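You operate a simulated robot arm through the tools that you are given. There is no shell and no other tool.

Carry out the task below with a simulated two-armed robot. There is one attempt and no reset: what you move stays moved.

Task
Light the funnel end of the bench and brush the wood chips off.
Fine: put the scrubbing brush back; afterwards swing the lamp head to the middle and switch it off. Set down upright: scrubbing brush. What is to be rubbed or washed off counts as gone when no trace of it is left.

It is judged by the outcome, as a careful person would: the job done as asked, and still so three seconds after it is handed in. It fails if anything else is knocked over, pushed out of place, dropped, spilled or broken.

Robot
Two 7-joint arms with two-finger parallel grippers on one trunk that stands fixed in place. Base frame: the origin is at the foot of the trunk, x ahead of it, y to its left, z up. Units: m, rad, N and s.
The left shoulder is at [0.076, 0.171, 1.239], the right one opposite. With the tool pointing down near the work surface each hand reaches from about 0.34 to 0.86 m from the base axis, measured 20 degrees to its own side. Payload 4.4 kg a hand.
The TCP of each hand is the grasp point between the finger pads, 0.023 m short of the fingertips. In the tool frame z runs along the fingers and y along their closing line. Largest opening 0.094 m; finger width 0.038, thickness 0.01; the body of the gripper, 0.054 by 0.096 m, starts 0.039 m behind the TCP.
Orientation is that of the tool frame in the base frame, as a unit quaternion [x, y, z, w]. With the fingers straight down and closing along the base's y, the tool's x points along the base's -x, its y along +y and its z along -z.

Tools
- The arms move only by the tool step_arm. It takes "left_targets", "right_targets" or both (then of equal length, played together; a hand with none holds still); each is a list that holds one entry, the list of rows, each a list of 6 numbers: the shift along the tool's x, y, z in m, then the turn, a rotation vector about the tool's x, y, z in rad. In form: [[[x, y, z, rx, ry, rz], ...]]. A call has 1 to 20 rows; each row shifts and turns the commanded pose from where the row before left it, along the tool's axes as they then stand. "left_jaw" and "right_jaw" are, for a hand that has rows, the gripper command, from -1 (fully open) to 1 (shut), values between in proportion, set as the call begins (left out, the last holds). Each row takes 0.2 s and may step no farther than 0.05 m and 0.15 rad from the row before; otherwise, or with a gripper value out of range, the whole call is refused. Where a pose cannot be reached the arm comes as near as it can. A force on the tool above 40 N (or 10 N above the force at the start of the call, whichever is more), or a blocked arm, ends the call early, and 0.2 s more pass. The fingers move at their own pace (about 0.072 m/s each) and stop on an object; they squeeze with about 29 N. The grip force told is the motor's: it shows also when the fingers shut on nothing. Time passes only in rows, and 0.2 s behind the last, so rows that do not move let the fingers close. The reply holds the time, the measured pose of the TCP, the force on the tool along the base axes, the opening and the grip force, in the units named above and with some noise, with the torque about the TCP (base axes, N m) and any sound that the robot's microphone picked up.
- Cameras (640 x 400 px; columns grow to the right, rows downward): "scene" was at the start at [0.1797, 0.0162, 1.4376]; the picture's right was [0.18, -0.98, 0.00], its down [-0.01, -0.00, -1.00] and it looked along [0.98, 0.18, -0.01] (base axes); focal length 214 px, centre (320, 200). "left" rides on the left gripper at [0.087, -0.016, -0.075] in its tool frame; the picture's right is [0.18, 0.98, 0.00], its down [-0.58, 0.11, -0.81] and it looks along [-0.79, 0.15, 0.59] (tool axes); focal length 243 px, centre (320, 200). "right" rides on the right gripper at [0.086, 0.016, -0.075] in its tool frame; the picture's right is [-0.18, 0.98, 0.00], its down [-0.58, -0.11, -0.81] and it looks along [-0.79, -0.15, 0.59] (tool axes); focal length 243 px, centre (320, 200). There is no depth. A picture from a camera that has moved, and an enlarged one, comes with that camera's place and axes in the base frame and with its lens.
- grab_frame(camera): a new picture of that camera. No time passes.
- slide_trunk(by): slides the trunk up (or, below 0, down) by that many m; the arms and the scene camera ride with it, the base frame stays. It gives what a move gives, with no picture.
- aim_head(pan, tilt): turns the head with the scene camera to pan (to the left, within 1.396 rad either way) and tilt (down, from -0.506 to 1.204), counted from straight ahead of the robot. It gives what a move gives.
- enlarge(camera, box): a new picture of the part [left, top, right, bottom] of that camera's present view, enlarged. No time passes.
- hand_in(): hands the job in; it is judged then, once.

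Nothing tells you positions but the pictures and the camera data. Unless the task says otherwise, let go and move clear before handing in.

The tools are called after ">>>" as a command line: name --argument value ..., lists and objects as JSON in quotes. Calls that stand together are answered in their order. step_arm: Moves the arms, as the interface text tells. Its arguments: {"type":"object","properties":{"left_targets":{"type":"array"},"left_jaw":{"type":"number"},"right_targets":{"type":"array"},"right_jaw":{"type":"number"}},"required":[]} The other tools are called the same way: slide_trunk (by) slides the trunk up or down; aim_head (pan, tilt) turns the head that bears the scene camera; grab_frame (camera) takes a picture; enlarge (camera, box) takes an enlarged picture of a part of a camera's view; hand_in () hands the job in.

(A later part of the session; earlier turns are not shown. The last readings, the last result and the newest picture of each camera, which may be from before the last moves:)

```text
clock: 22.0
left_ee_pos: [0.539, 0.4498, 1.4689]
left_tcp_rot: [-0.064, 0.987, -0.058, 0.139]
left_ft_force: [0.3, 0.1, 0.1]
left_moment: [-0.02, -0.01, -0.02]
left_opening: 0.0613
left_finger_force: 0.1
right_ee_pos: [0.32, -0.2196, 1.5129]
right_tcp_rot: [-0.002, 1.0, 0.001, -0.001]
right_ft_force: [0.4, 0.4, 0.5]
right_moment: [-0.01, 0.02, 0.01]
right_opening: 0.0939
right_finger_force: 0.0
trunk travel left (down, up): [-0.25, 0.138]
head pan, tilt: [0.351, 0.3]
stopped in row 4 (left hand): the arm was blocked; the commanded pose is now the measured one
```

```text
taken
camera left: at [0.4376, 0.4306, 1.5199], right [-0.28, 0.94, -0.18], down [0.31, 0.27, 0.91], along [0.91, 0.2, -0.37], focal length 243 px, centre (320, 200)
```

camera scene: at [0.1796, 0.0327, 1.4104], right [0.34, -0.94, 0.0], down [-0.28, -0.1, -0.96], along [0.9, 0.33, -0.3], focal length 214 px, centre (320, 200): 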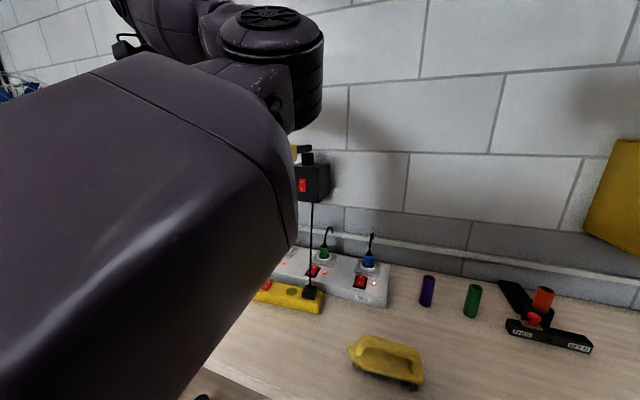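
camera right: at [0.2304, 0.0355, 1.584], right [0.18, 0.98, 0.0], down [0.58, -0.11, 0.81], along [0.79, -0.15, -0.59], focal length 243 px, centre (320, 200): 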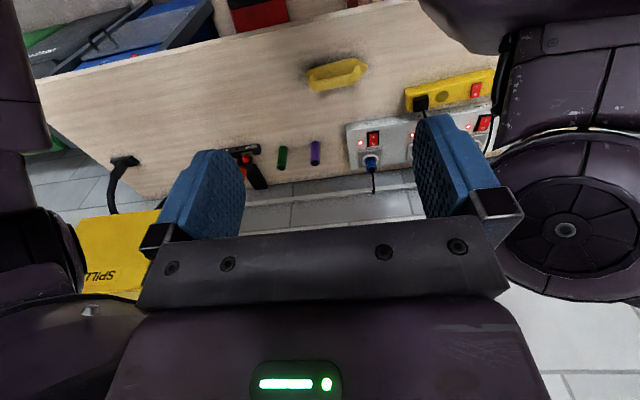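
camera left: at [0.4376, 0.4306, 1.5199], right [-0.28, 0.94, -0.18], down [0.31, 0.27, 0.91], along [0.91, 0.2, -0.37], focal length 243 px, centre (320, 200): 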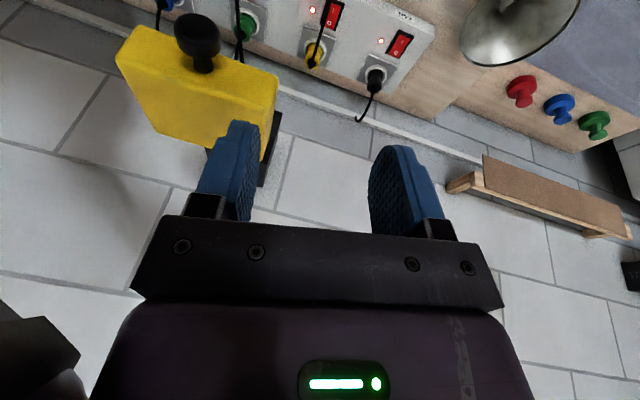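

The upper arm runs into the robot's own head when reaching inward this low on the trunk. I back off, raise the trunk fully (the hand then works lower relative to the head), and lower the hand again.

>>> step_arm --left_targets '[[[0.0105, 0.011, -0.0138, -0.033, 0.094, 0.048], [0.0105, 0.011, -0.0138, -0.033, 0.094, 0.048], [0.0105, 0.011, -0.0138, -0.033, 0.094, 0.048], [0, 0, 0, 0, 0, 0]]]'

>>> slide_trunk --by 0.136

>>> step_arm --left_targets '[[[0, 0, 0.045, 0, 0, 0], [0, 0, 0.045, 0, 0, 0], [0, 0, 0.045, 0, 0, 0], [0, 0, 0.045, 0, 0, 0], [0, 0, 0, 0, 0, 0]]]'

>>> grab_frame --camera "scene"

>>> grab_frame --camera "left"

```text
clock: 23.0
left_ee_pos: [0.5004, 0.4816, 1.5028]
left_tcp_rot: [0.012, 1.0, -0.007, 0.0]
left_ft_force: [0.3, -0.3, -1.3]
left_moment: [-0.04, 0.0, -0.03]
left_opening: 0.0611
left_finger_force: 0.1
right_ee_pos: [0.3179, -0.2213, 1.5125]
right_tcp_rot: [-0.001, 1.0, 0.0, 0.0]
right_ft_force: [0.2, -0.5, 0.3]
right_moment: [-0.02, 0.03, 0.02]
right_opening: 0.0939
right_finger_force: 0.1
trunk travel left (down, up): [-0.25, 0.138]
head pan, tilt: [0.351, 0.3]
```

```text
clock: 24.6
left_ee_pos: [0.4976, 0.4801, 1.6375]
left_tcp_rot: [0.011, 1.0, -0.006, 0.0]
left_ft_force: [-0.4, 0.2, 0.5]
left_moment: [0.01, 0.0, 0.03]
left_opening: 0.0613
left_finger_force: 0.1
right_ee_pos: [0.3177, -0.2206, 1.6482]
right_tcp_rot: [0.0, 1.0, 0.0, 0.0]
right_ft_force: [0.9, 0.3, 0.0]
right_moment: [-0.03, -0.02, 0.03]
right_opening: 0.0941
right_finger_force: 0.0
trunk travel left (down, up): [-0.386, 0.002]
head pan, tilt: [0.351, 0.3]
```

```text
clock: 25.8
left_ee_pos: [0.4983, 0.4796, 1.4604]
left_tcp_rot: [0.012, 1.0, -0.006, 0.002]
left_ft_force: [-1.4, -0.7, 0.1]
left_moment: [0.01, -0.03, 0.01]
left_opening: 0.0611
left_finger_force: 0.0
right_ee_pos: [0.3163, -0.2207, 1.6481]
right_tcp_rot: [-0.001, 1.0, 0.001, 0.0]
right_ft_force: [0.4, 0.5, -0.2]
right_moment: [0.02, -0.01, -0.02]
right_opening: 0.094
right_finger_force: 0.0
trunk travel left (down, up): [-0.386, 0.002]
head pan, tilt: [0.351, 0.3]
```

```text
taken
camera scene: at [0.145, 0.032, 1.5498], right [0.34, -0.94, 0.0], down [-0.28, -0.1, -0.96], along [0.9, 0.33, -0.29], focal length 214 px, centre (320, 200)
```

scene: 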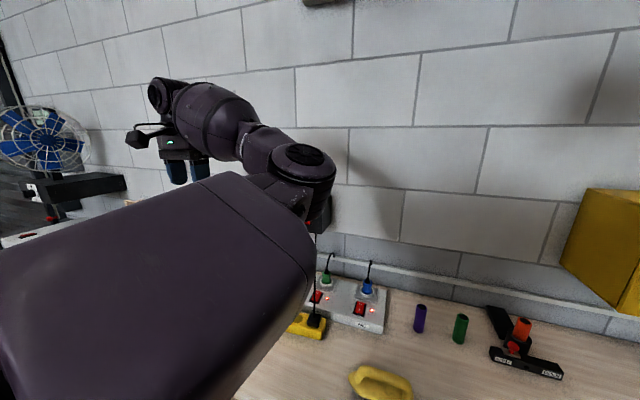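

```text
taken
camera left: at [0.4118, 0.4683, 1.5353], right [-0.16, 0.99, -0.01], down [0.58, 0.11, 0.81], along [0.8, 0.12, -0.59], focal length 243 px, centre (320, 200)
```

left: 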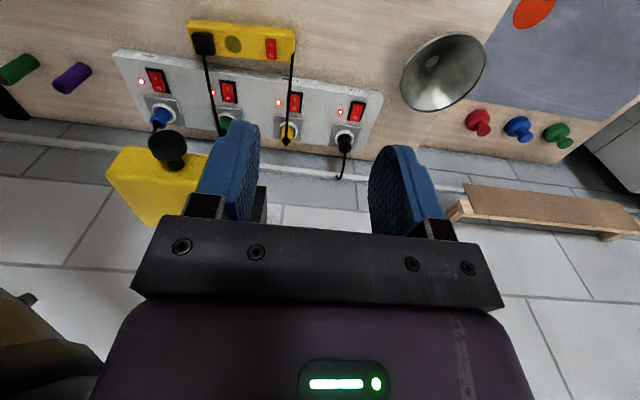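

With the trunk fully up the elbow now lies lower and clear of the head. I try again to move over the knob, keeping the fingers pointing straight down.

>>> step_arm --left_targets '[[[-0.021, -0.032, 0, 0, 0, 0], [-0.021, -0.032, 0, 0, 0, 0], [-0.021, -0.032, 0, 0, 0, 0], [-0.021, -0.032, 0, 0, 0, 0], [0, 0, 0, 0, 0, 0]]]'

>>> grab_frame --camera "scene"

>>> grab_frame --camera "left"

```text
clock: 27.2
left_ee_pos: [0.5647, 0.41, 1.4211]
left_tcp_rot: [-0.05, 0.998, -0.018, -0.031]
left_ft_force: [0.4, -0.2, -0.1]
left_moment: [0.0, 0.04, 0.01]
left_opening: 0.0609
left_finger_force: 0.0
right_ee_pos: [0.3184, -0.2215, 1.6491]
right_tcp_rot: [-0.001, 1.0, 0.001, 0.0]
right_ft_force: [1.0, 0.9, 0.6]
right_moment: [0.0, 0.01, 0.0]
right_opening: 0.094
right_finger_force: 0.0
trunk travel left (down, up): [-0.386, 0.002]
head pan, tilt: [0.351, 0.3]
stopped in row 5 (left hand): the arm was blocked; the commanded pose is now the measured one
```

```text
taken
camera scene: at [0.1467, 0.0323, 1.5496], right [0.34, -0.94, 0.0], down [-0.28, -0.1, -0.96], along [0.9, 0.33, -0.3], focal length 214 px, centre (320, 200)
```

scene: 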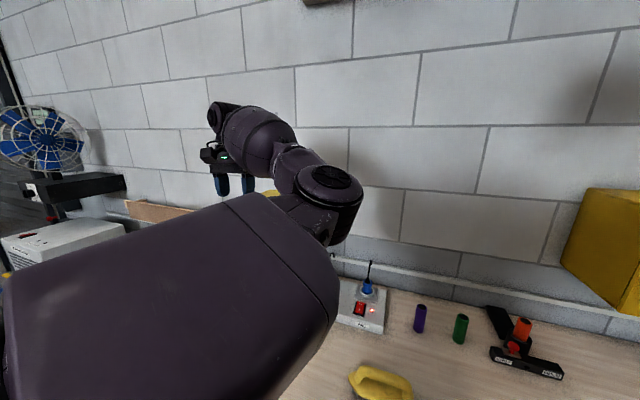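

```text
taken
camera left: at [0.4853, 0.3903, 1.503], right [-0.28, 0.96, -0.02], down [0.61, 0.2, 0.76], along [0.74, 0.2, -0.65], focal length 243 px, centre (320, 200)
```

left: 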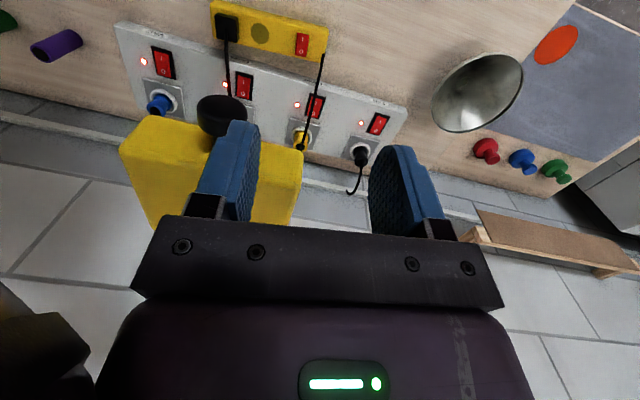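

The arm reached part way before a joint limit stopped it. I test whether small steps let it slide along that limit toward the knob.

>>> step_arm --left_targets '[[[0, -0.006, -0.006, 0, 0, 0], [0, -0.006, -0.006, 0, 0, 0], [0, -0.006, -0.006, 0, 0, 0], [0, -0.006, -0.006, 0, 0, 0], [0, 0, 0, 0, 0, 0]]]'

```text
clock: 28.6
left_ee_pos: [0.5618, 0.4096, 1.4129]
left_tcp_rot: [-0.074, 0.995, -0.013, -0.064]
left_ft_force: [0.4, 0.0, -0.9]
left_moment: [-0.01, -0.01, -0.06]
left_opening: 0.061
left_finger_force: 0.0
right_ee_pos: [0.3177, -0.221, 1.6496]
right_tcp_rot: [0.0, 1.0, 0.001, 0.0]
right_ft_force: [0.5, 0.6, 0.6]
right_moment: [-0.02, -0.02, 0.01]
right_opening: 0.0943
right_finger_force: 0.0
trunk travel left (down, up): [-0.386, 0.002]
head pan, tilt: [0.351, 0.3]
stopped in row 5 (left hand): the arm was blocked; the commanded pose is now the measured one
```

Small steps do not help, so something really holds the elbow. I look at how both arms stand relative to each other.

>>> aim_head --pan -0.4 --tilt 0.2

>>> grab_frame --camera "scene"

>>> grab_frame --camera "right"

>>> aim_head --pan 0.2 --tilt 0.7

>>> grab_frame --camera "scene"

```text
clock: 29.7
left_ee_pos: [0.5634, 0.4099, 1.4143]
left_tcp_rot: [-0.073, 0.995, -0.013, -0.063]
left_ft_force: [0.6, 0.1, 0.9]
left_moment: [0.0, 0.02, 0.02]
left_opening: 0.0611
left_finger_force: 0.0
right_ee_pos: [0.3162, -0.2203, 1.6485]
right_tcp_rot: [-0.001, 1.0, 0.001, 0.0]
right_ft_force: [0.0, -0.7, 0.2]
right_moment: [-0.02, 0.0, -0.01]
right_opening: 0.0939
right_finger_force: 0.0
trunk travel left (down, up): [-0.386, 0.002]
head pan, tilt: [-0.4, 0.201]
```

```text
taken
camera scene: at [0.1444, -0.0357, 1.5589], right [-0.39, -0.92, 0.0], down [-0.18, 0.08, -0.98], along [0.9, -0.38, -0.2], focal length 214 px, centre (320, 200)
```

scene: 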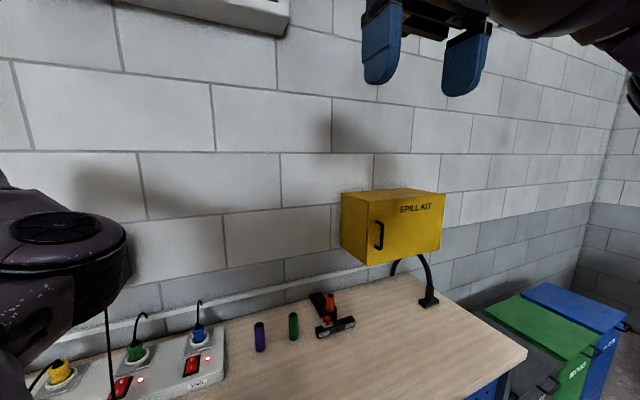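

```text
taken
camera right: at [0.2306, -0.2047, 1.722], right [0.18, 0.98, 0.0], down [0.58, -0.11, 0.81], along [0.79, -0.15, -0.59], focal length 243 px, centre (320, 200)
```

right: 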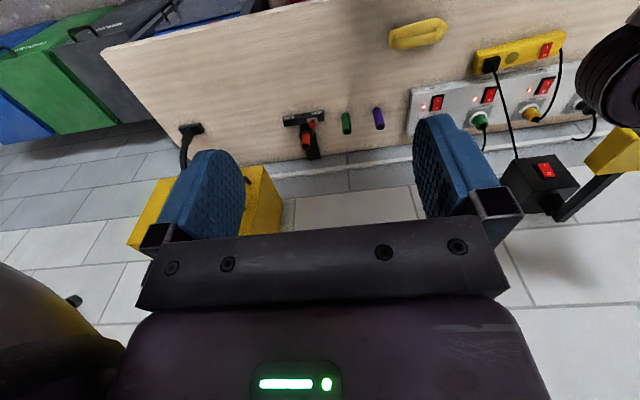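

```text
clock: 30.7
left_ee_pos: [0.5623, 0.4099, 1.4149]
left_tcp_rot: [-0.075, 0.995, -0.014, -0.063]
left_ft_force: [-0.1, -0.5, 0.6]
left_moment: [-0.01, 0.02, 0.04]
left_opening: 0.0611
left_finger_force: 0.0
right_ee_pos: [0.3177, -0.221, 1.6491]
right_tcp_rot: [-0.002, 1.0, 0.001, 0.0]
right_ft_force: [0.1, 0.3, 0.7]
right_moment: [0.02, 0.01, 0.02]
right_opening: 0.0939
right_finger_force: 0.1
trunk travel left (down, up): [-0.386, 0.002]
head pan, tilt: [0.201, 0.7]
```

```text
taken
camera scene: at [0.1418, 0.0172, 1.5136], right [0.2, -0.98, 0.0], down [-0.63, -0.13, -0.77], along [0.75, 0.15, -0.64], focal length 214 px, centre (320, 200)
```

scene: 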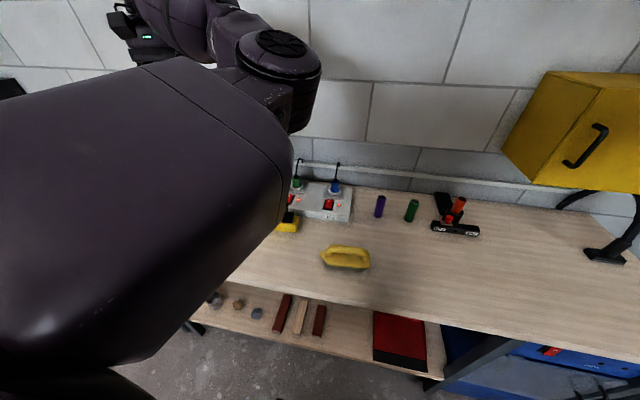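

The left elbow sits at its inward shoulder limit (about y 0.14), so the arm needs a different elbow posture. I raise and stretch the arm high above the lamp, where the elbow can pass, then bring it over to the right side.

>>> step_arm --left_targets '[[[0, 0.005, -0.045, -0.014, -0.063, 0.075], [0, 0.005, -0.045, -0.014, -0.063, 0.075], [0, 0, -0.045, 0, 0, 0], [0, 0, -0.045, 0, 0, 0], [0, 0, 0, 0, 0, 0]]]'

>>> step_arm --left_targets '[[[-0.02, -0.03, 0, 0, 0, 0], [-0.02, -0.03, 0, 0, 0, 0], [-0.02, -0.03, 0, 0, 0, 0], [0, 0, 0, 0, 0, 0]]]'

>>> grab_frame --camera "scene"

```text
clock: 31.9
left_ee_pos: [0.5723, 0.4188, 1.5935]
left_tcp_rot: [0.007, 1.0, 0.001, -0.001]
left_ft_force: [0.6, -0.2, -0.1]
left_moment: [-0.04, 0.05, 0.04]
left_opening: 0.0612
left_finger_force: 0.1
right_ee_pos: [0.3206, -0.2193, 1.6478]
right_tcp_rot: [-0.001, 1.0, 0.0, -0.001]
right_ft_force: [0.1, 0.3, -0.4]
right_moment: [-0.04, 0.0, 0.06]
right_opening: 0.094
right_finger_force: 0.0
trunk travel left (down, up): [-0.386, 0.002]
head pan, tilt: [0.201, 0.7]
```

```text
clock: 33.1
left_ee_pos: [0.6344, 0.3605, 1.5554]
left_tcp_rot: [-0.024, 0.999, -0.003, -0.031]
left_ft_force: [-0.4, -0.1, 0.4]
left_moment: [-0.01, 0.01, 0.0]
left_opening: 0.0611
left_finger_force: 0.0
right_ee_pos: [0.3182, -0.2219, 1.6489]
right_tcp_rot: [0.0, 1.0, 0.001, 0.0]
right_ft_force: [0.2, 0.0, 1.3]
right_moment: [-0.04, 0.01, 0.0]
right_opening: 0.094
right_finger_force: 0.0
trunk travel left (down, up): [-0.386, 0.002]
head pan, tilt: [0.201, 0.7]
stopped in row 4 (left hand): the arm was blocked; the commanded pose is now the measured one
```

```text
taken
camera scene: at [0.142, 0.0175, 1.5135], right [0.2, -0.98, 0.0], down [-0.63, -0.13, -0.76], along [0.75, 0.15, -0.64], focal length 214 px, centre (320, 200)
```

scene: 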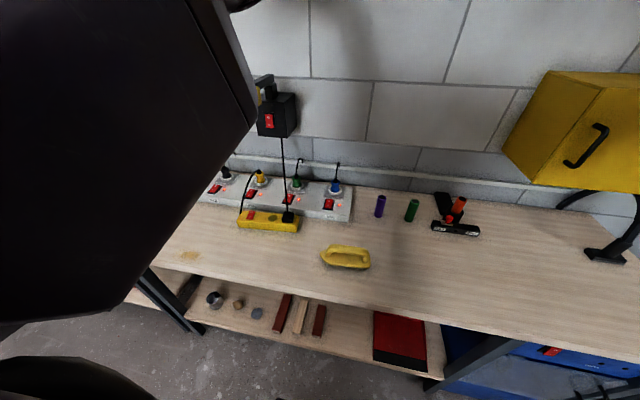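

The hand now is above the lamp at y 0.36 with the arm nearly straight. I continue right and a bit forward in small steps.

>>> step_arm --left_targets '[[[-0.01, -0.02, -0.005, 0, -0.03, 0.02], [-0.01, -0.02, -0.005, 0, -0.03, 0.02], [0, 0, 0, 0, 0, 0]]]'

>>> grab_frame --camera "scene"

>>> grab_frame --camera "left"

```text
clock: 33.9
left_ee_pos: [0.6545, 0.3316, 1.5669]
left_tcp_rot: [-0.011, 1.0, -0.014, 0.002]
left_ft_force: [-0.5, 1.2, -0.2]
left_moment: [-0.01, 0.02, -0.01]
left_opening: 0.0613
left_finger_force: 0.1
right_ee_pos: [0.3179, -0.2193, 1.6484]
right_tcp_rot: [-0.001, 1.0, 0.001, 0.001]
right_ft_force: [0.4, -0.8, -0.9]
right_moment: [0.0, 0.0, 0.03]
right_opening: 0.0937
right_finger_force: 0.2
trunk travel left (down, up): [-0.386, 0.002]
head pan, tilt: [0.201, 0.7]
```

```text
taken
camera scene: at [0.1415, 0.0175, 1.5136], right [0.2, -0.98, 0.0], down [-0.63, -0.13, -0.77], along [0.75, 0.15, -0.64], focal length 214 px, centre (320, 200)
```

scene: 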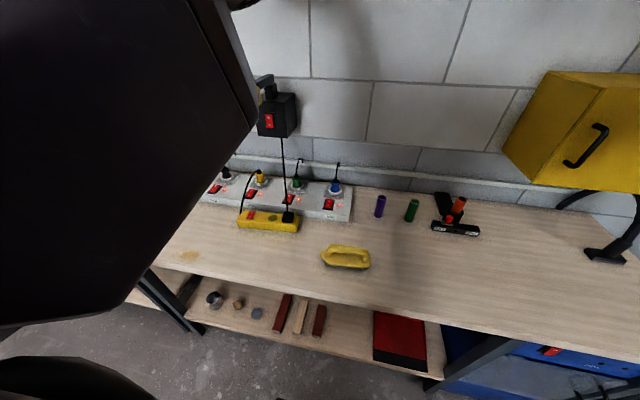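

```text
taken
camera left: at [0.569, 0.3181, 1.6426], right [-0.2, 0.98, -0.03], down [0.58, 0.14, 0.81], along [0.79, 0.15, -0.59], focal length 243 px, centre (320, 200)
```

left: 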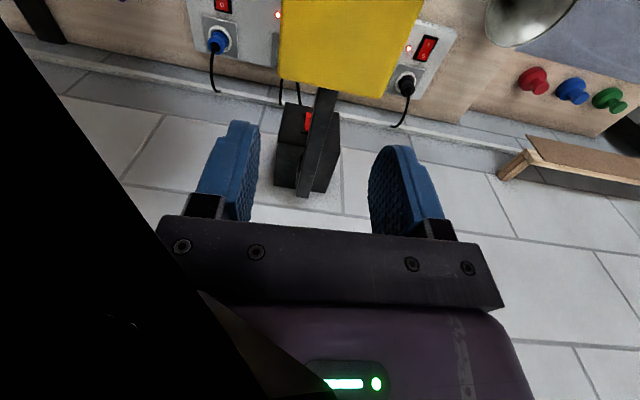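

That works. I keep moving right at this stretched height to get past the elbow limit.

>>> step_arm --left_targets '[[[0, -0.025, 0, 0, 0, 0.01], [0, -0.025, 0, 0, 0, 0], [0, -0.025, 0, 0, 0, 0], [0, -0.025, 0, 0, 0, 0], [0, -0.025, 0, 0, 0, 0], [0, 0, 0, 0, 0, 0]]]'

>>> aim_head --pan 0.3 --tilt 0.1

>>> grab_frame --camera "scene"

>>> grab_frame --camera "left"

```text
clock: 34.9
left_ee_pos: [0.6595, 0.3346, 1.5263]
left_tcp_rot: [-0.078, 0.996, -0.04, -0.03]
left_ft_force: [0.5, 0.1, 0.4]
left_moment: [-0.05, 0.01, 0.01]
left_opening: 0.061
left_finger_force: 0.1
right_ee_pos: [0.3167, -0.2195, 1.6487]
right_tcp_rot: [0.0, 1.0, 0.001, 0.001]
right_ft_force: [-0.1, 0.6, 1.2]
right_moment: [-0.01, 0.02, 0.0]
right_opening: 0.094
right_finger_force: 0.1
trunk travel left (down, up): [-0.386, 0.002]
head pan, tilt: [0.201, 0.7]
stopped in row 4 (left hand): the arm was blocked; the commanded pose is now the measured one
```

```text
clock: 35.9
left_ee_pos: [0.6589, 0.3338, 1.5261]
left_tcp_rot: [-0.078, 0.996, -0.04, -0.03]
left_ft_force: [-0.3, -0.5, 0.0]
left_moment: [0.02, 0.01, -0.03]
left_opening: 0.0612
left_finger_force: 0.0
right_ee_pos: [0.317, -0.2206, 1.649]
right_tcp_rot: [-0.001, 1.0, 0.001, 0.0]
right_ft_force: [0.7, 0.8, -0.5]
right_moment: [0.0, 0.0, -0.03]
right_opening: 0.0942
right_finger_force: 0.0
trunk travel left (down, up): [-0.386, 0.002]
head pan, tilt: [0.3, 0.099]
```

```text
taken
camera scene: at [0.1462, 0.0279, 1.5683], right [0.3, -0.96, 0.0], down [-0.1, -0.03, -0.99], along [0.95, 0.29, -0.1], focal length 214 px, centre (320, 200)
```

scene: 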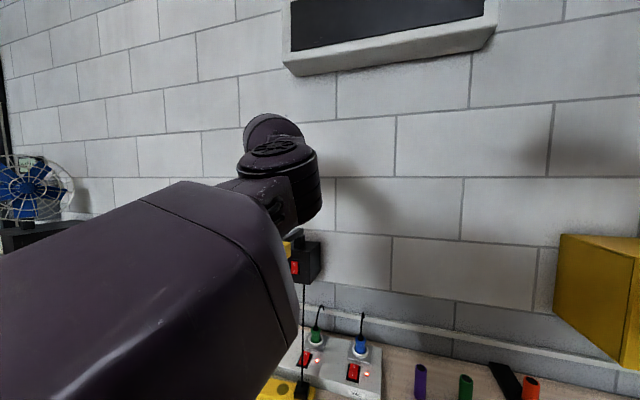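

```text
taken
camera left: at [0.5806, 0.3126, 1.6087], right [-0.33, 0.94, -0.06], down [0.6, 0.26, 0.76], along [0.73, 0.22, -0.65], focal length 243 px, centre (320, 200)
```

left: 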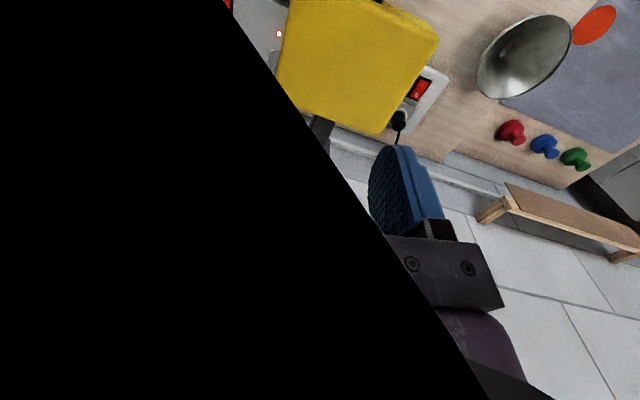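

The limit still holds at this height, perhaps because the raised upper arm meets the head. I go back left and down, and test whether the hand can go to the right when the elbow is low.

>>> step_arm --left_targets '[[[0.027, 0.0365, -0.0075, -0.027, -0.02, 0.052], [0.027, 0.0365, -0.0075, -0.027, -0.02, 0.052], [0.027, 0.0365, -0.0075, -0.027, -0.02, 0.052], [0.027, 0.0365, -0.0075, 0, 0, 0], [0.015, 0, 0.04, 0, 0, 0], [0.015, 0, 0.04, 0, 0, 0], [0.015, 0, 0.04, 0, 0, 0], [0.015, 0, 0.04, 0, 0, 0], [0, 0, 0.045, 0, 0, 0], [0, 0, 0.045, 0, 0, 0], [0, 0, 0.045, 0, 0, 0], [0, 0, 0.045, 0, 0, 0], [0, 0, 0, 0, 0, 0]]]'

>>> step_arm --left_targets '[[[0, -0.04, 0, 0, 0, 0], [0, -0.04, 0, 0, 0, 0], [0, -0.04, 0, 0, 0, 0], [0, 0, 0, 0, 0, 0]]]'

>>> aim_head --pan 0.3 --tilt 0.5

>>> grab_frame --camera "scene"

```text
clock: 38.7
left_ee_pos: [0.4802, 0.4881, 1.2297]
left_tcp_rot: [-0.014, 1.0, 0.01, 0.015]
left_ft_force: [0.3, 0.0, 0.5]
left_moment: [-0.02, 0.02, 0.03]
left_opening: 0.0612
left_finger_force: 0.0
right_ee_pos: [0.3173, -0.2223, 1.6496]
right_tcp_rot: [-0.001, 1.0, 0.001, -0.001]
right_ft_force: [-0.2, -0.3, -0.6]
right_moment: [-0.01, -0.01, -0.02]
right_opening: 0.0938
right_finger_force: 0.1
trunk travel left (down, up): [-0.386, 0.002]
head pan, tilt: [0.3, 0.099]
```

```text
clock: 39.3
left_ee_pos: [0.457, 0.4879, 1.2538]
left_tcp_rot: [-0.087, 0.995, 0.017, 0.04]
left_ft_force: [-1.0, 0.1, -0.4]
left_moment: [-0.04, -0.01, -0.06]
left_opening: 0.0614
left_finger_force: 0.1
right_ee_pos: [0.3181, -0.2217, 1.6486]
right_tcp_rot: [-0.001, 1.0, 0.001, 0.001]
right_ft_force: [0.3, -1.4, 0.0]
right_moment: [-0.01, -0.02, 0.01]
right_opening: 0.0943
right_finger_force: 0.0
trunk travel left (down, up): [-0.386, 0.002]
head pan, tilt: [0.3, 0.099]
stopped in row 2 (left hand): the arm was blocked; the commanded pose is now the measured one
```

```text
clock: 40.1
left_ee_pos: [0.4563, 0.4863, 1.2532]
left_tcp_rot: [-0.087, 0.995, 0.017, 0.039]
left_ft_force: [-0.1, -0.2, -0.5]
left_moment: [0.03, 0.0, 0.01]
left_opening: 0.0611
left_finger_force: 0.0
right_ee_pos: [0.3183, -0.2214, 1.6474]
right_tcp_rot: [-0.001, 1.0, 0.002, 0.0]
right_ft_force: [-0.7, 0.1, 0.2]
right_moment: [0.0, 0.01, 0.01]
right_opening: 0.0939
right_finger_force: 0.0
trunk travel left (down, up): [-0.386, 0.002]
head pan, tilt: [0.3, 0.499]
```

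```text
taken
camera scene: at [0.1452, 0.0271, 1.5314], right [0.3, -0.96, 0.0], down [-0.46, -0.14, -0.88], along [0.84, 0.26, -0.48], focal length 214 px, centre (320, 200)
```

scene: 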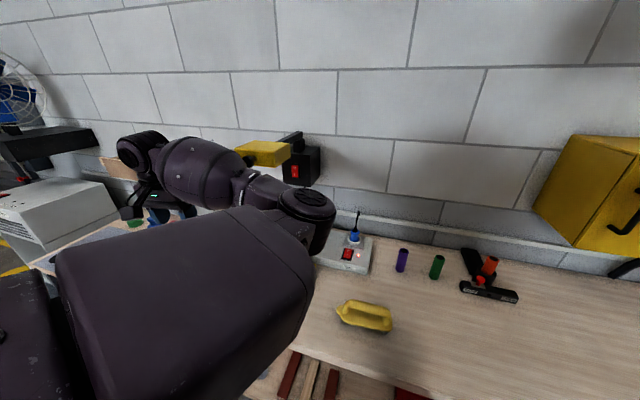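

Low down it is also blocked, so it is the shoulder's own inward limit; the forearm must be rolled up around the upper arm instead. I straighten the hand and then swing it rigidly about the upper-arm axis so that mainly that joint turns.

>>> step_arm --left_targets '[[[0, 0.01, 0, 0.017, 0.039, 0.0875], [0, 0.01, 0, 0.017, 0.039, 0.0875], [0, 0.01, 0, 0, 0, 0], [0, 0, 0, 0, 0, 0]]]'

>>> step_arm --left_targets '[[[0, 0.01, -0.0471, -0.13, 0, 0], [0, 0.01, -0.0471, -0.13, 0, 0], [0, 0.01, -0.0471, -0.13, 0, 0], [0, 0.01, -0.0471, -0.13, 0, 0], [0, 0, 0, 0, 0, 0]]]'

>>> grab_frame --camera "scene"

```text
clock: 41.1
left_ee_pos: [0.4561, 0.5132, 1.2514]
left_tcp_rot: [0.005, 1.0, 0.0, -0.003]
left_ft_force: [0.4, -0.3, -0.9]
left_moment: [0.01, -0.03, 0.01]
left_opening: 0.0611
left_finger_force: 0.1
right_ee_pos: [0.3175, -0.2211, 1.6485]
right_tcp_rot: [0.0, 1.0, 0.001, 0.0]
right_ft_force: [0.5, 0.6, -0.3]
right_moment: [0.01, -0.02, 0.01]
right_opening: 0.0939
right_finger_force: 0.1
trunk travel left (down, up): [-0.386, 0.002]
head pan, tilt: [0.3, 0.499]
```

```text
clock: 42.3
left_ee_pos: [0.4566, 0.5185, 1.4419]
left_tcp_rot: [0.004, 0.967, 0.256, -0.002]
left_ft_force: [-0.5, 0.2, -0.2]
left_moment: [-0.04, 0.02, 0.02]
left_opening: 0.0611
left_finger_force: 0.0
right_ee_pos: [0.3183, -0.2194, 1.6487]
right_tcp_rot: [-0.001, 1.0, 0.001, 0.0]
right_ft_force: [-0.6, -0.1, 0.0]
right_moment: [-0.01, -0.02, 0.03]
right_opening: 0.094
right_finger_force: 0.1
trunk travel left (down, up): [-0.386, 0.002]
head pan, tilt: [0.3, 0.499]
```

```text
taken
camera scene: at [0.1457, 0.0282, 1.5312], right [0.3, -0.96, 0.0], down [-0.46, -0.14, -0.88], along [0.84, 0.26, -0.48], focal length 214 px, centre (320, 200)
```

scene: 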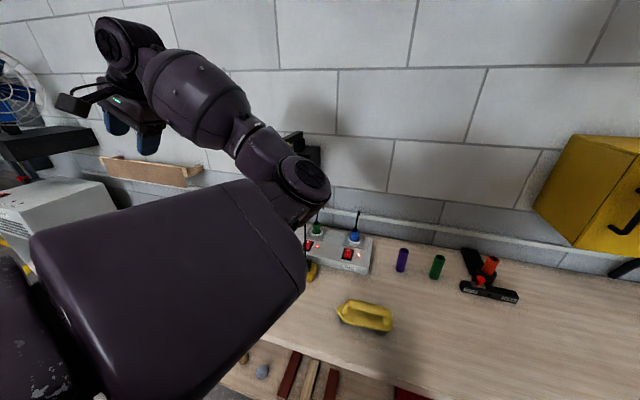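

The forearm is rolling upward as intended while the elbow stays. I continue the same swing.

>>> step_arm --left_targets '[[[0, 0.01, -0.0471, -0.13, 0, 0], [0, 0.01, -0.0471, -0.13, 0, 0], [0, 0.01, -0.0471, -0.13, 0, 0], [0, 0.01, -0.0471, -0.13, 0, 0], [0, 0.01, -0.0471, -0.13, 0, 0], [0, 0, 0, 0, 0, 0]]]'

>>> grab_frame --camera "scene"

>>> grab_frame --camera "left"

```text
clock: 43.7
left_ee_pos: [0.4575, 0.3894, 1.6418]
left_tcp_rot: [0.004, 0.834, 0.552, 0.001]
left_ft_force: [-0.2, -0.3, -0.3]
left_moment: [0.01, -0.02, 0.01]
left_opening: 0.0612
left_finger_force: 0.0
right_ee_pos: [0.3178, -0.2189, 1.6484]
right_tcp_rot: [-0.001, 1.0, 0.001, 0.0]
right_ft_force: [0.5, 0.8, -0.8]
right_moment: [-0.06, -0.04, -0.04]
right_opening: 0.094
right_finger_force: 0.0
trunk travel left (down, up): [-0.386, 0.002]
head pan, tilt: [0.3, 0.499]
```

```text
taken
camera scene: at [0.1454, 0.0283, 1.5312], right [0.3, -0.96, 0.0], down [-0.46, -0.14, -0.88], along [0.84, 0.26, -0.48], focal length 214 px, centre (320, 200)
```

scene: 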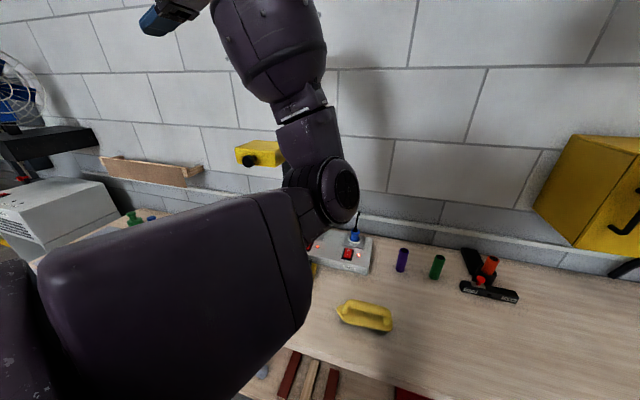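

```text
taken
camera left: at [0.3716, 0.3176, 1.6589], right [-0.18, 0.39, 0.91], down [0.58, -0.7, 0.41], along [0.8, 0.6, -0.1], focal length 243 px, centre (320, 200)
```

left: 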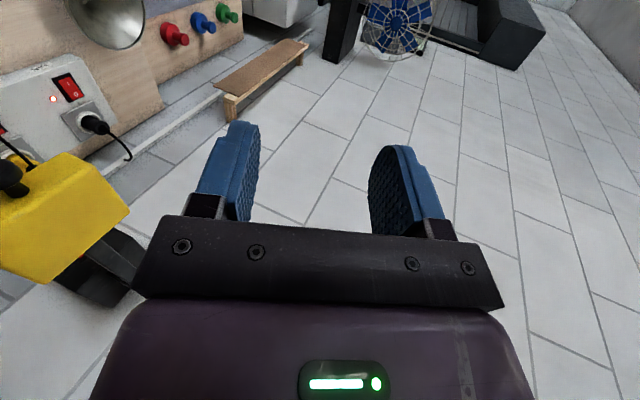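

The forearm now stands upright and the elbow axis has turned as wanted. I turn the hand back to pointing down about its wrist.

>>> step_arm --left_targets '[[[0, -0.0262, -0.002, 0.146, 0, 0], [0, -0.0262, -0.002, 0.146, 0, 0], [0, -0.0262, -0.002, 0.146, 0, 0], [0, -0.0262, -0.002, 0.146, 0, 0], [0, -0.0262, -0.002, 0.146, 0, 0], [0, -0.0262, -0.002, 0.146, 0, 0], [0, -0.0262, -0.002, 0.146, 0, 0], [0, -0.0262, -0.002, 0.146, 0, 0], [0, 0, 0, 0, 0, 0]]]'

>>> grab_frame --camera "scene"

>>> grab_frame --camera "left"

```text
clock: 44.9
left_ee_pos: [0.4216, 0.3738, 1.5802]
left_tcp_rot: [-0.1, 0.966, 0.24, 0.012]
left_ft_force: [-1.1, -0.2, -0.3]
left_moment: [-0.02, -0.05, -0.03]
left_opening: 0.0612
left_finger_force: 0.1
right_ee_pos: [0.3149, -0.2207, 1.6487]
right_tcp_rot: [-0.001, 1.0, 0.001, 0.001]
right_ft_force: [0.4, 0.1, 0.3]
right_moment: [0.0, 0.02, 0.02]
right_opening: 0.094
right_finger_force: 0.1
trunk travel left (down, up): [-0.386, 0.002]
head pan, tilt: [0.3, 0.499]
stopped in row 5 (left hand): the arm was blocked; the commanded pose is now the measured one
```

```text
taken
camera scene: at [0.1441, 0.0277, 1.5314], right [0.3, -0.96, 0.0], down [-0.46, -0.14, -0.88], along [0.84, 0.26, -0.48], focal length 214 px, centre (320, 200)
```

scene: 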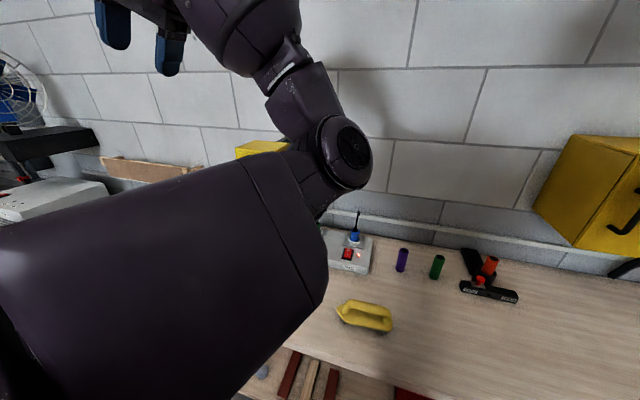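

```text
taken
camera left: at [0.3426, 0.3109, 1.6339], right [-0.38, 0.81, 0.44], down [0.57, -0.17, 0.8], along [0.73, 0.55, -0.4], focal length 243 px, centre (320, 200)
```

left: 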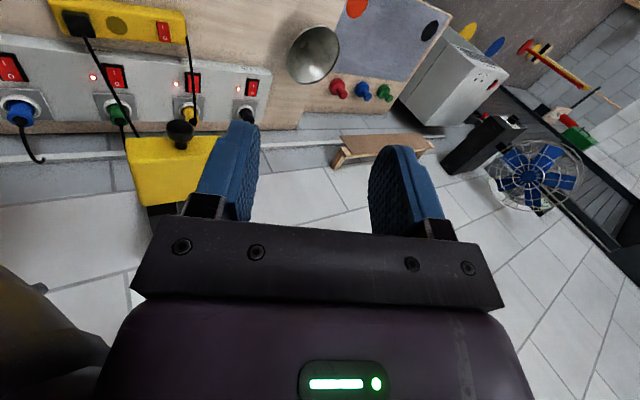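

Partly done; the shoulder limit stopped it again. I finish turning the hand straight down while letting the wrist shift outward a little.

>>> step_arm --left_targets '[[[0, 0, 0, 0.1215, 0.006, 0.051], [0, 0, 0, 0.1215, 0.006, 0.051], [0, 0, 0, 0.1215, 0.006, 0.051], [0, 0, 0, 0.1215, 0.006, 0.051], [0, 0, 0, 0, 0, 0]]]'

>>> grab_frame --camera "scene"

```text
clock: 45.6
left_ee_pos: [0.3828, 0.3537, 1.653]
left_tcp_rot: [-0.105, 0.964, 0.234, 0.066]
left_ft_force: [-0.3, -0.9, 0.3]
left_moment: [0.04, 0.01, 0.01]
left_opening: 0.0614
left_finger_force: 0.1
right_ee_pos: [0.3163, -0.2246, 1.6485]
right_tcp_rot: [-0.001, 1.0, 0.002, 0.001]
right_ft_force: [-0.6, -0.8, -0.1]
right_moment: [0.0, -0.02, -0.01]
right_opening: 0.0938
right_finger_force: 0.0
trunk travel left (down, up): [-0.386, 0.002]
head pan, tilt: [0.3, 0.499]
stopped in row 3 (left hand): the arm was blocked; the commanded pose is now the measured one
```

```text
taken
camera scene: at [0.1438, 0.024, 1.5314], right [0.3, -0.96, 0.0], down [-0.46, -0.14, -0.88], along [0.84, 0.26, -0.48], focal length 214 px, centre (320, 200)
```

scene: 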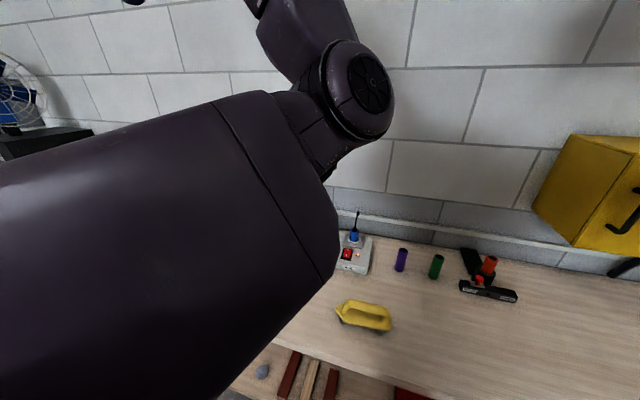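

With the forearm upright the wrist cannot fold straight down, so I instead turn the hand forward about its wrist; after that I can lower the arm with the elbow underneath.

>>> step_arm --left_targets '[[[-0.0229, -0.0086, -0.0017, 0.048, -0.127, -0.0183], [-0.0229, -0.0086, -0.0017, 0.048, -0.127, -0.0183], [-0.0229, -0.0086, -0.0017, 0.048, -0.127, -0.0183], [-0.0229, -0.0086, -0.0017, 0.048, -0.127, -0.0183], [-0.0229, -0.0086, -0.0017, 0.048, -0.127, -0.0183], [-0.0229, -0.0086, -0.0017, 0.048, -0.127, -0.0183], [0, 0, 0, 0, 0, 0]]]'

>>> grab_frame --camera "scene"

>>> grab_frame --camera "left"

```text
clock: 47.0
left_ee_pos: [0.4983, 0.3489, 1.7087]
left_tcp_rot: [-0.094, 0.878, 0.19, 0.429]
left_ft_force: [-1.0, 0.0, -0.4]
left_moment: [-0.02, 0.02, -0.02]
left_opening: 0.0609
left_finger_force: 0.1
right_ee_pos: [0.3176, -0.221, 1.6484]
right_tcp_rot: [-0.001, 1.0, 0.001, -0.001]
right_ft_force: [-0.3, -0.4, 0.1]
right_moment: [-0.02, 0.01, -0.01]
right_opening: 0.0938
right_finger_force: 0.1
trunk travel left (down, up): [-0.386, 0.002]
head pan, tilt: [0.3, 0.499]
stopped in row 7 (left hand): the arm was blocked; the commanded pose is now the measured one
```

```text
taken
camera scene: at [0.145, 0.0269, 1.5313], right [0.3, -0.96, 0.0], down [-0.46, -0.14, -0.88], along [0.84, 0.26, -0.48], focal length 214 px, centre (320, 200)
```

scene: 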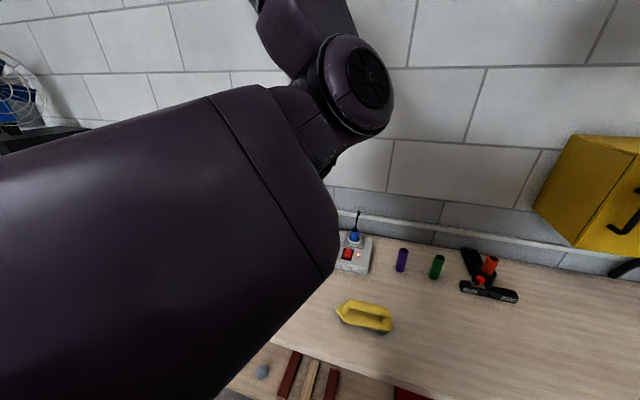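

```text
taken
camera left: at [0.3975, 0.305, 1.6795], right [-0.44, 0.89, 0.1], down [-0.26, -0.23, 0.94], along [0.86, 0.38, 0.33], focal length 243 px, centre (320, 200)
```

left: 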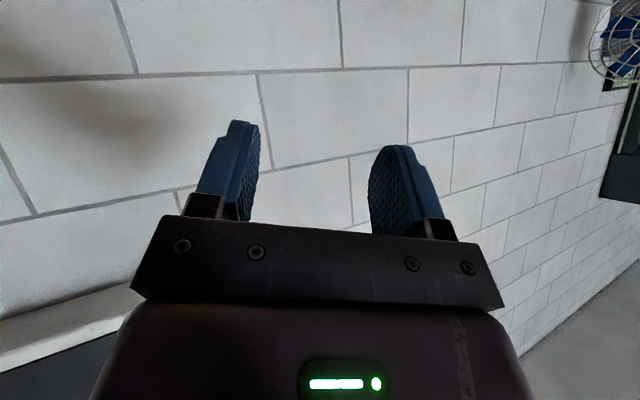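

The hand now points forward-left and slightly down. I lower it straight down in steps to bring the elbow underneath.

>>> step_arm --left_targets '[[[0.0355, -0.0114, 0.0252, 0, 0, 0], [0.0355, -0.0114, 0.0252, 0, 0, 0], [0.0355, -0.0114, 0.0252, 0, 0, 0], [0.0355, -0.0114, 0.0252, 0, 0, 0], [0, 0, 0, 0, 0, 0]]]'

>>> grab_frame --camera "scene"

```text
clock: 47.7
left_ee_pos: [0.4624, 0.4298, 1.6183]
left_tcp_rot: [-0.181, 0.861, 0.2, 0.431]
left_ft_force: [0.2, -0.5, 0.5]
left_moment: [-0.01, -0.01, 0.0]
left_opening: 0.0611
left_finger_force: 0.2
right_ee_pos: [0.3182, -0.2193, 1.6485]
right_tcp_rot: [-0.001, 1.0, -0.001, 0.0]
right_ft_force: [0.1, 0.3, 0.0]
right_moment: [-0.01, 0.02, -0.02]
right_opening: 0.0939
right_finger_force: 0.0
trunk travel left (down, up): [-0.386, 0.002]
head pan, tilt: [0.3, 0.499]
stopped in row 3 (left hand): the arm was blocked; the commanded pose is now the measured one
```

```text
taken
camera scene: at [0.1455, 0.0278, 1.5313], right [0.3, -0.96, 0.0], down [-0.46, -0.14, -0.88], along [0.84, 0.26, -0.48], focal length 214 px, centre (320, 200)
```

scene: 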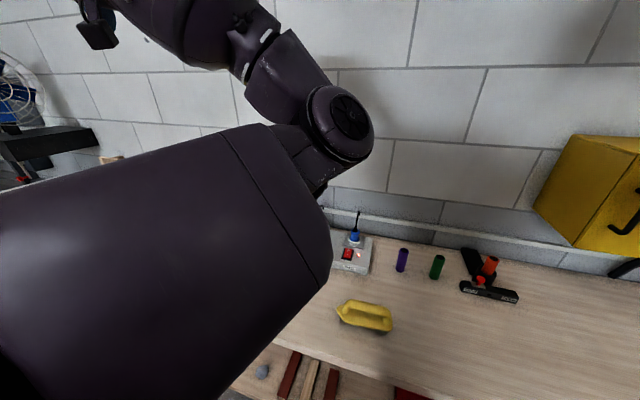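

Lowering let the forearm fall back outward. I first turn the hand to point left again, then roll the forearm further over so it stands above the elbow before lowering.

>>> step_arm --left_targets '[[[0.0138, 0.0112, -0.001, -0.0623, 0.0767, 0.096], [0.0138, 0.0112, -0.001, -0.0623, 0.0767, 0.096], [0.0138, 0.0112, -0.001, -0.0623, 0.0767, 0.096], [0.0138, 0.0112, -0.001, -0.0623, 0.0767, 0.096], [0.0138, 0.0112, -0.001, -0.0623, 0.0767, 0.096], [0.0138, 0.0112, -0.001, -0.0623, 0.0767, 0.096], [0.0138, 0.0112, -0.001, -0.0623, 0.0767, 0.096], [0.0138, 0.0112, -0.001, -0.0623, 0.0767, 0.096], [0, 0, 0, 0, 0, 0]]]'

>>> grab_frame --camera "scene"

```text
clock: 49.7
left_ee_pos: [0.3417, 0.4842, 1.6173]
left_tcp_rot: [0.005, 0.878, 0.479, 0.0]
left_ft_force: [-0.4, 0.0, 0.1]
left_moment: [-0.03, -0.03, 0.01]
left_opening: 0.0609
left_finger_force: 0.2
right_ee_pos: [0.3182, -0.2204, 1.6474]
right_tcp_rot: [-0.001, 1.0, 0.001, 0.0]
right_ft_force: [0.1, 0.2, -1.1]
right_moment: [0.0, -0.01, -0.02]
right_opening: 0.0941
right_finger_force: 0.0
trunk travel left (down, up): [-0.386, 0.002]
head pan, tilt: [0.3, 0.499]
```

```text
taken
camera scene: at [0.1454, 0.0269, 1.5313], right [0.3, -0.96, 0.0], down [-0.46, -0.14, -0.88], along [0.84, 0.26, -0.48], focal length 214 px, centre (320, 200)
```

scene: 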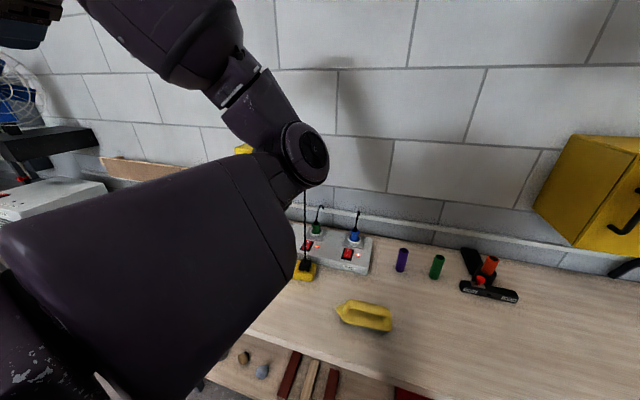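

That went cleanly. Now I roll the forearm further over the elbow.

>>> step_arm --left_targets '[[[0, 0.018, -0.0428, -0.12, 0, 0], [0, 0.018, -0.0428, -0.12, 0, 0], [0, 0.018, -0.0428, -0.12, 0, 0], [0, 0.018, -0.0428, -0.12, 0, 0], [0, 0.018, -0.0428, -0.12, 0, 0], [0, 0.018, -0.0428, -0.12, 0, 0], [0, 0, 0, 0, 0, 0]]]'

>>> grab_frame --camera "scene"

```text
clock: 51.3
left_ee_pos: [0.3409, 0.2734, 1.7851]
left_tcp_rot: [0.003, 0.653, 0.758, 0.003]
left_ft_force: [-0.3, -0.2, 0.1]
left_moment: [0.0, 0.01, 0.0]
left_opening: 0.0609
left_finger_force: 0.2
right_ee_pos: [0.3181, -0.2184, 1.6486]
right_tcp_rot: [-0.001, 1.0, -0.001, -0.001]
right_ft_force: [-0.6, 0.6, -0.3]
right_moment: [-0.03, 0.01, 0.02]
right_opening: 0.094
right_finger_force: 0.1
trunk travel left (down, up): [-0.386, 0.002]
head pan, tilt: [0.3, 0.499]
```

```text
taken
camera scene: at [0.1455, 0.0287, 1.5312], right [0.3, -0.96, 0.0], down [-0.46, -0.14, -0.88], along [0.84, 0.26, -0.48], focal length 214 px, centre (320, 200)
```

scene: 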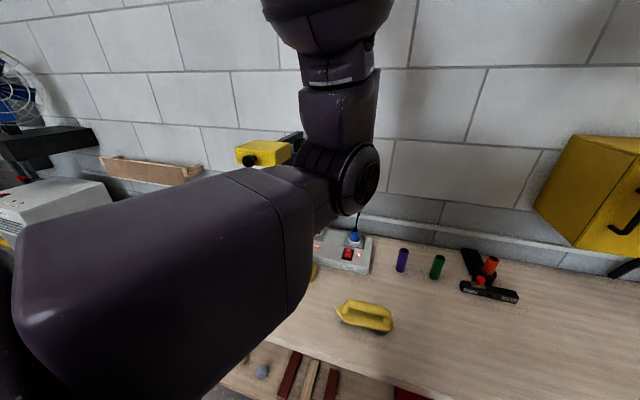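

The forearm now stands upright above the elbow. I lower the trunk by 0.2 so the sweep passes clear of the lamp, then pitch the whole arm down about the shoulder.

>>> slide_trunk --by -0.2

>>> step_arm --left_targets '[[[0.03, 0, 0, 0, 0, 0], [0.02, 0, 0, 0, 0, 0], [-0.0396, -0.0212, -0.0032, 0, -0.0149, 0.0989], [-0.0396, -0.0212, -0.0032, 0, -0.0149, 0.0989], [-0.0396, -0.0212, -0.0032, 0, -0.0149, 0.0989], [0, 0, 0, 0, 0, 0]]]' --left_jaw 1

>>> grab_frame --camera "scene"

```text
clock: 53.5
left_ee_pos: [0.3573, 0.2763, 1.5737]
left_tcp_rot: [0.012, 0.651, 0.758, -0.025]
left_ft_force: [-0.7, -0.2, -0.2]
left_moment: [-0.04, -0.01, -0.03]
left_opening: 0.061
left_finger_force: 0.0
right_ee_pos: [0.3168, -0.2196, 1.4497]
right_tcp_rot: [-0.001, 1.0, 0.0, 0.001]
right_ft_force: [-0.1, -0.2, -0.5]
right_moment: [0.0, 0.0, 0.0]
right_opening: 0.0938
right_finger_force: 0.0
trunk travel left (down, up): [-0.186, 0.202]
head pan, tilt: [0.3, 0.499]
```

```text
clock: 54.9
left_ee_pos: [0.3999, 0.2725, 1.5106]
left_tcp_rot: [0.111, 0.646, 0.749, -0.097]
left_ft_force: [-0.3, -0.4, 1.0]
left_moment: [-0.03, -0.05, -0.01]
left_opening: 0.0001
left_finger_force: 28.9
right_ee_pos: [0.317, -0.2203, 1.4491]
right_tcp_rot: [-0.001, 1.0, 0.001, 0.001]
right_ft_force: [0.1, 0.3, -0.2]
right_moment: [0.03, -0.02, 0.02]
right_opening: 0.0939
right_finger_force: 0.1
trunk travel left (down, up): [-0.186, 0.202]
head pan, tilt: [0.3, 0.499]
```

```text
taken
camera scene: at [0.2288, 0.0273, 1.3233], right [0.3, -0.96, 0.0], down [-0.46, -0.14, -0.88], along [0.84, 0.26, -0.48], focal length 214 px, centre (320, 200)
```

scene: 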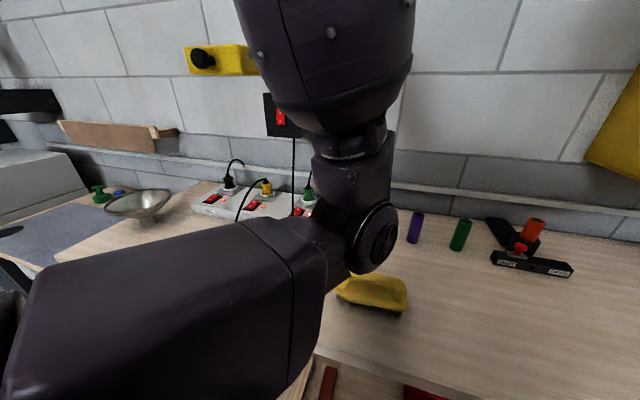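

The trunk leans forward a bit as it lowers, but the arm posture is good now. I continue pitching the arm down.

>>> step_arm --left_targets '[[[-0.0393, -0.0183, -0.0028, 0, -0.0149, 0.0989], [-0.0393, -0.0183, -0.0028, 0, -0.0149, 0.0989], [-0.0393, -0.0183, -0.0028, 0, -0.0149, 0.0989], [0, 0, 0, 0, 0, 0]]]'

>>> grab_frame --camera "scene"

>>> grab_frame --camera "left"

```text
clock: 56.1
left_ee_pos: [0.4689, 0.2913, 1.4383]
left_tcp_rot: [0.17, 0.63, 0.731, -0.199]
left_ft_force: [0.0, 0.4, 0.3]
left_moment: [-0.02, 0.0, 0.01]
left_opening: 0.0
left_finger_force: 29.5
right_ee_pos: [0.3184, -0.2187, 1.4474]
right_tcp_rot: [-0.001, 1.0, 0.0, -0.001]
right_ft_force: [-1.0, 1.0, 0.0]
right_moment: [-0.04, -0.02, 0.02]
right_opening: 0.0942
right_finger_force: 0.1
trunk travel left (down, up): [-0.186, 0.202]
head pan, tilt: [0.3, 0.499]
stopped in row 4 (left hand): the arm was blocked; the commanded pose is now the measured one
```

```text
taken
camera scene: at [0.2299, 0.0282, 1.3229], right [0.3, -0.96, 0.0], down [-0.46, -0.14, -0.88], along [0.84, 0.26, -0.48], focal length 214 px, centre (320, 200)
```

scene: 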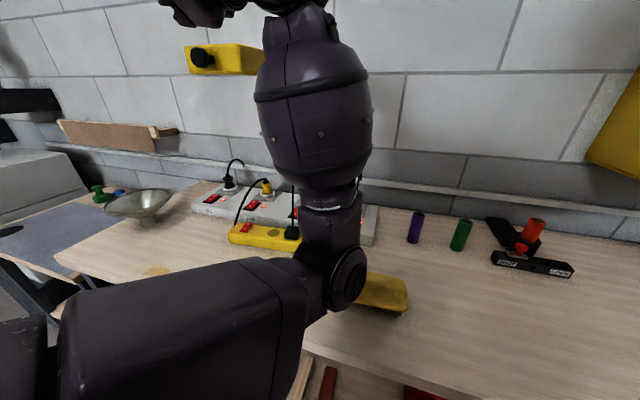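

```text
taken
camera left: at [0.3867, 0.2145, 1.4578], right [0.34, -0.14, 0.93], down [0.56, -0.77, -0.32], along [0.76, 0.63, -0.18], focal length 243 px, centre (320, 200)
```

left: 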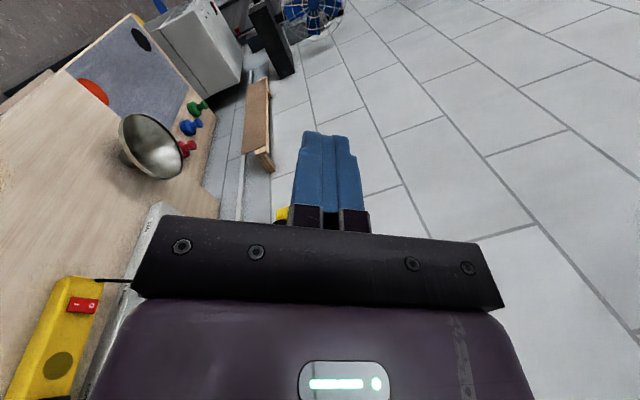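

The elbow is now below and the hand points left beside the lamp. I turn the hand about its wrist to point forward.

>>> step_arm --left_targets '[[[-0.0235, 0.0045, -0.0016, -0.0252, -0.1308, -0.0442], [-0.0235, 0.0045, -0.0016, -0.0252, -0.1308, -0.0442], [-0.0235, 0.0045, -0.0016, -0.0252, -0.1308, -0.0442], [-0.0235, 0.0045, -0.0016, -0.0252, -0.1308, -0.0442], [-0.0235, 0.0045, -0.0016, -0.0252, -0.1308, -0.0442], [-0.0235, 0.0045, -0.0016, -0.0252, -0.1308, -0.0442], [0, 0, 0, 0, 0, 0]]]'

>>> grab_frame --camera "scene"

>>> grab_frame --camera "left"

```text
clock: 57.1
left_ee_pos: [0.5225, 0.2495, 1.4625]
left_tcp_rot: [0.246, 0.583, 0.774, 0.034]
left_ft_force: [-1.1, 0.4, -0.5]
left_moment: [0.02, -0.01, 0.02]
left_opening: 0.0001
left_finger_force: 28.8
right_ee_pos: [0.3181, -0.2208, 1.4486]
right_tcp_rot: [-0.001, 1.0, 0.001, 0.0]
right_ft_force: [0.0, -0.6, -0.6]
right_moment: [-0.01, -0.01, 0.02]
right_opening: 0.0938
right_finger_force: 0.1
trunk travel left (down, up): [-0.186, 0.202]
head pan, tilt: [0.3, 0.499]
stopped in row 5 (left hand): the arm was blocked; the commanded pose is now the measured one
```

```text
taken
camera scene: at [0.2294, 0.0271, 1.323], right [0.3, -0.96, 0.0], down [-0.46, -0.14, -0.88], along [0.84, 0.26, -0.48], focal length 214 px, centre (320, 200)
```

scene: 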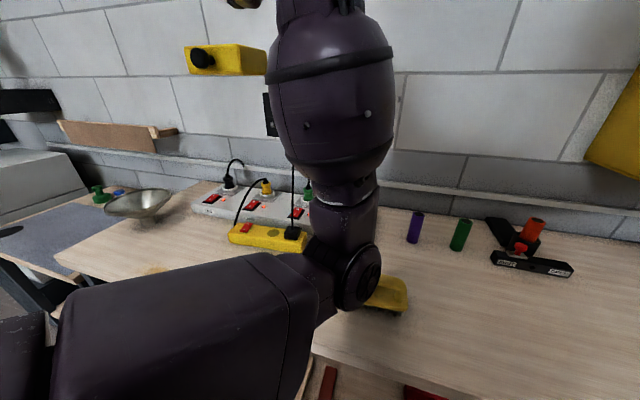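

```text
taken
camera left: at [0.4125, 0.2215, 1.464], right [0.07, -0.25, 0.97], down [0.2, -0.95, -0.26], along [0.98, 0.21, -0.01], focal length 243 px, centre (320, 200)
```

left: 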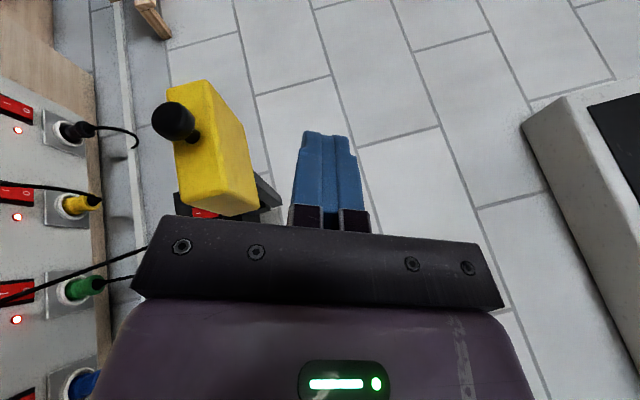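

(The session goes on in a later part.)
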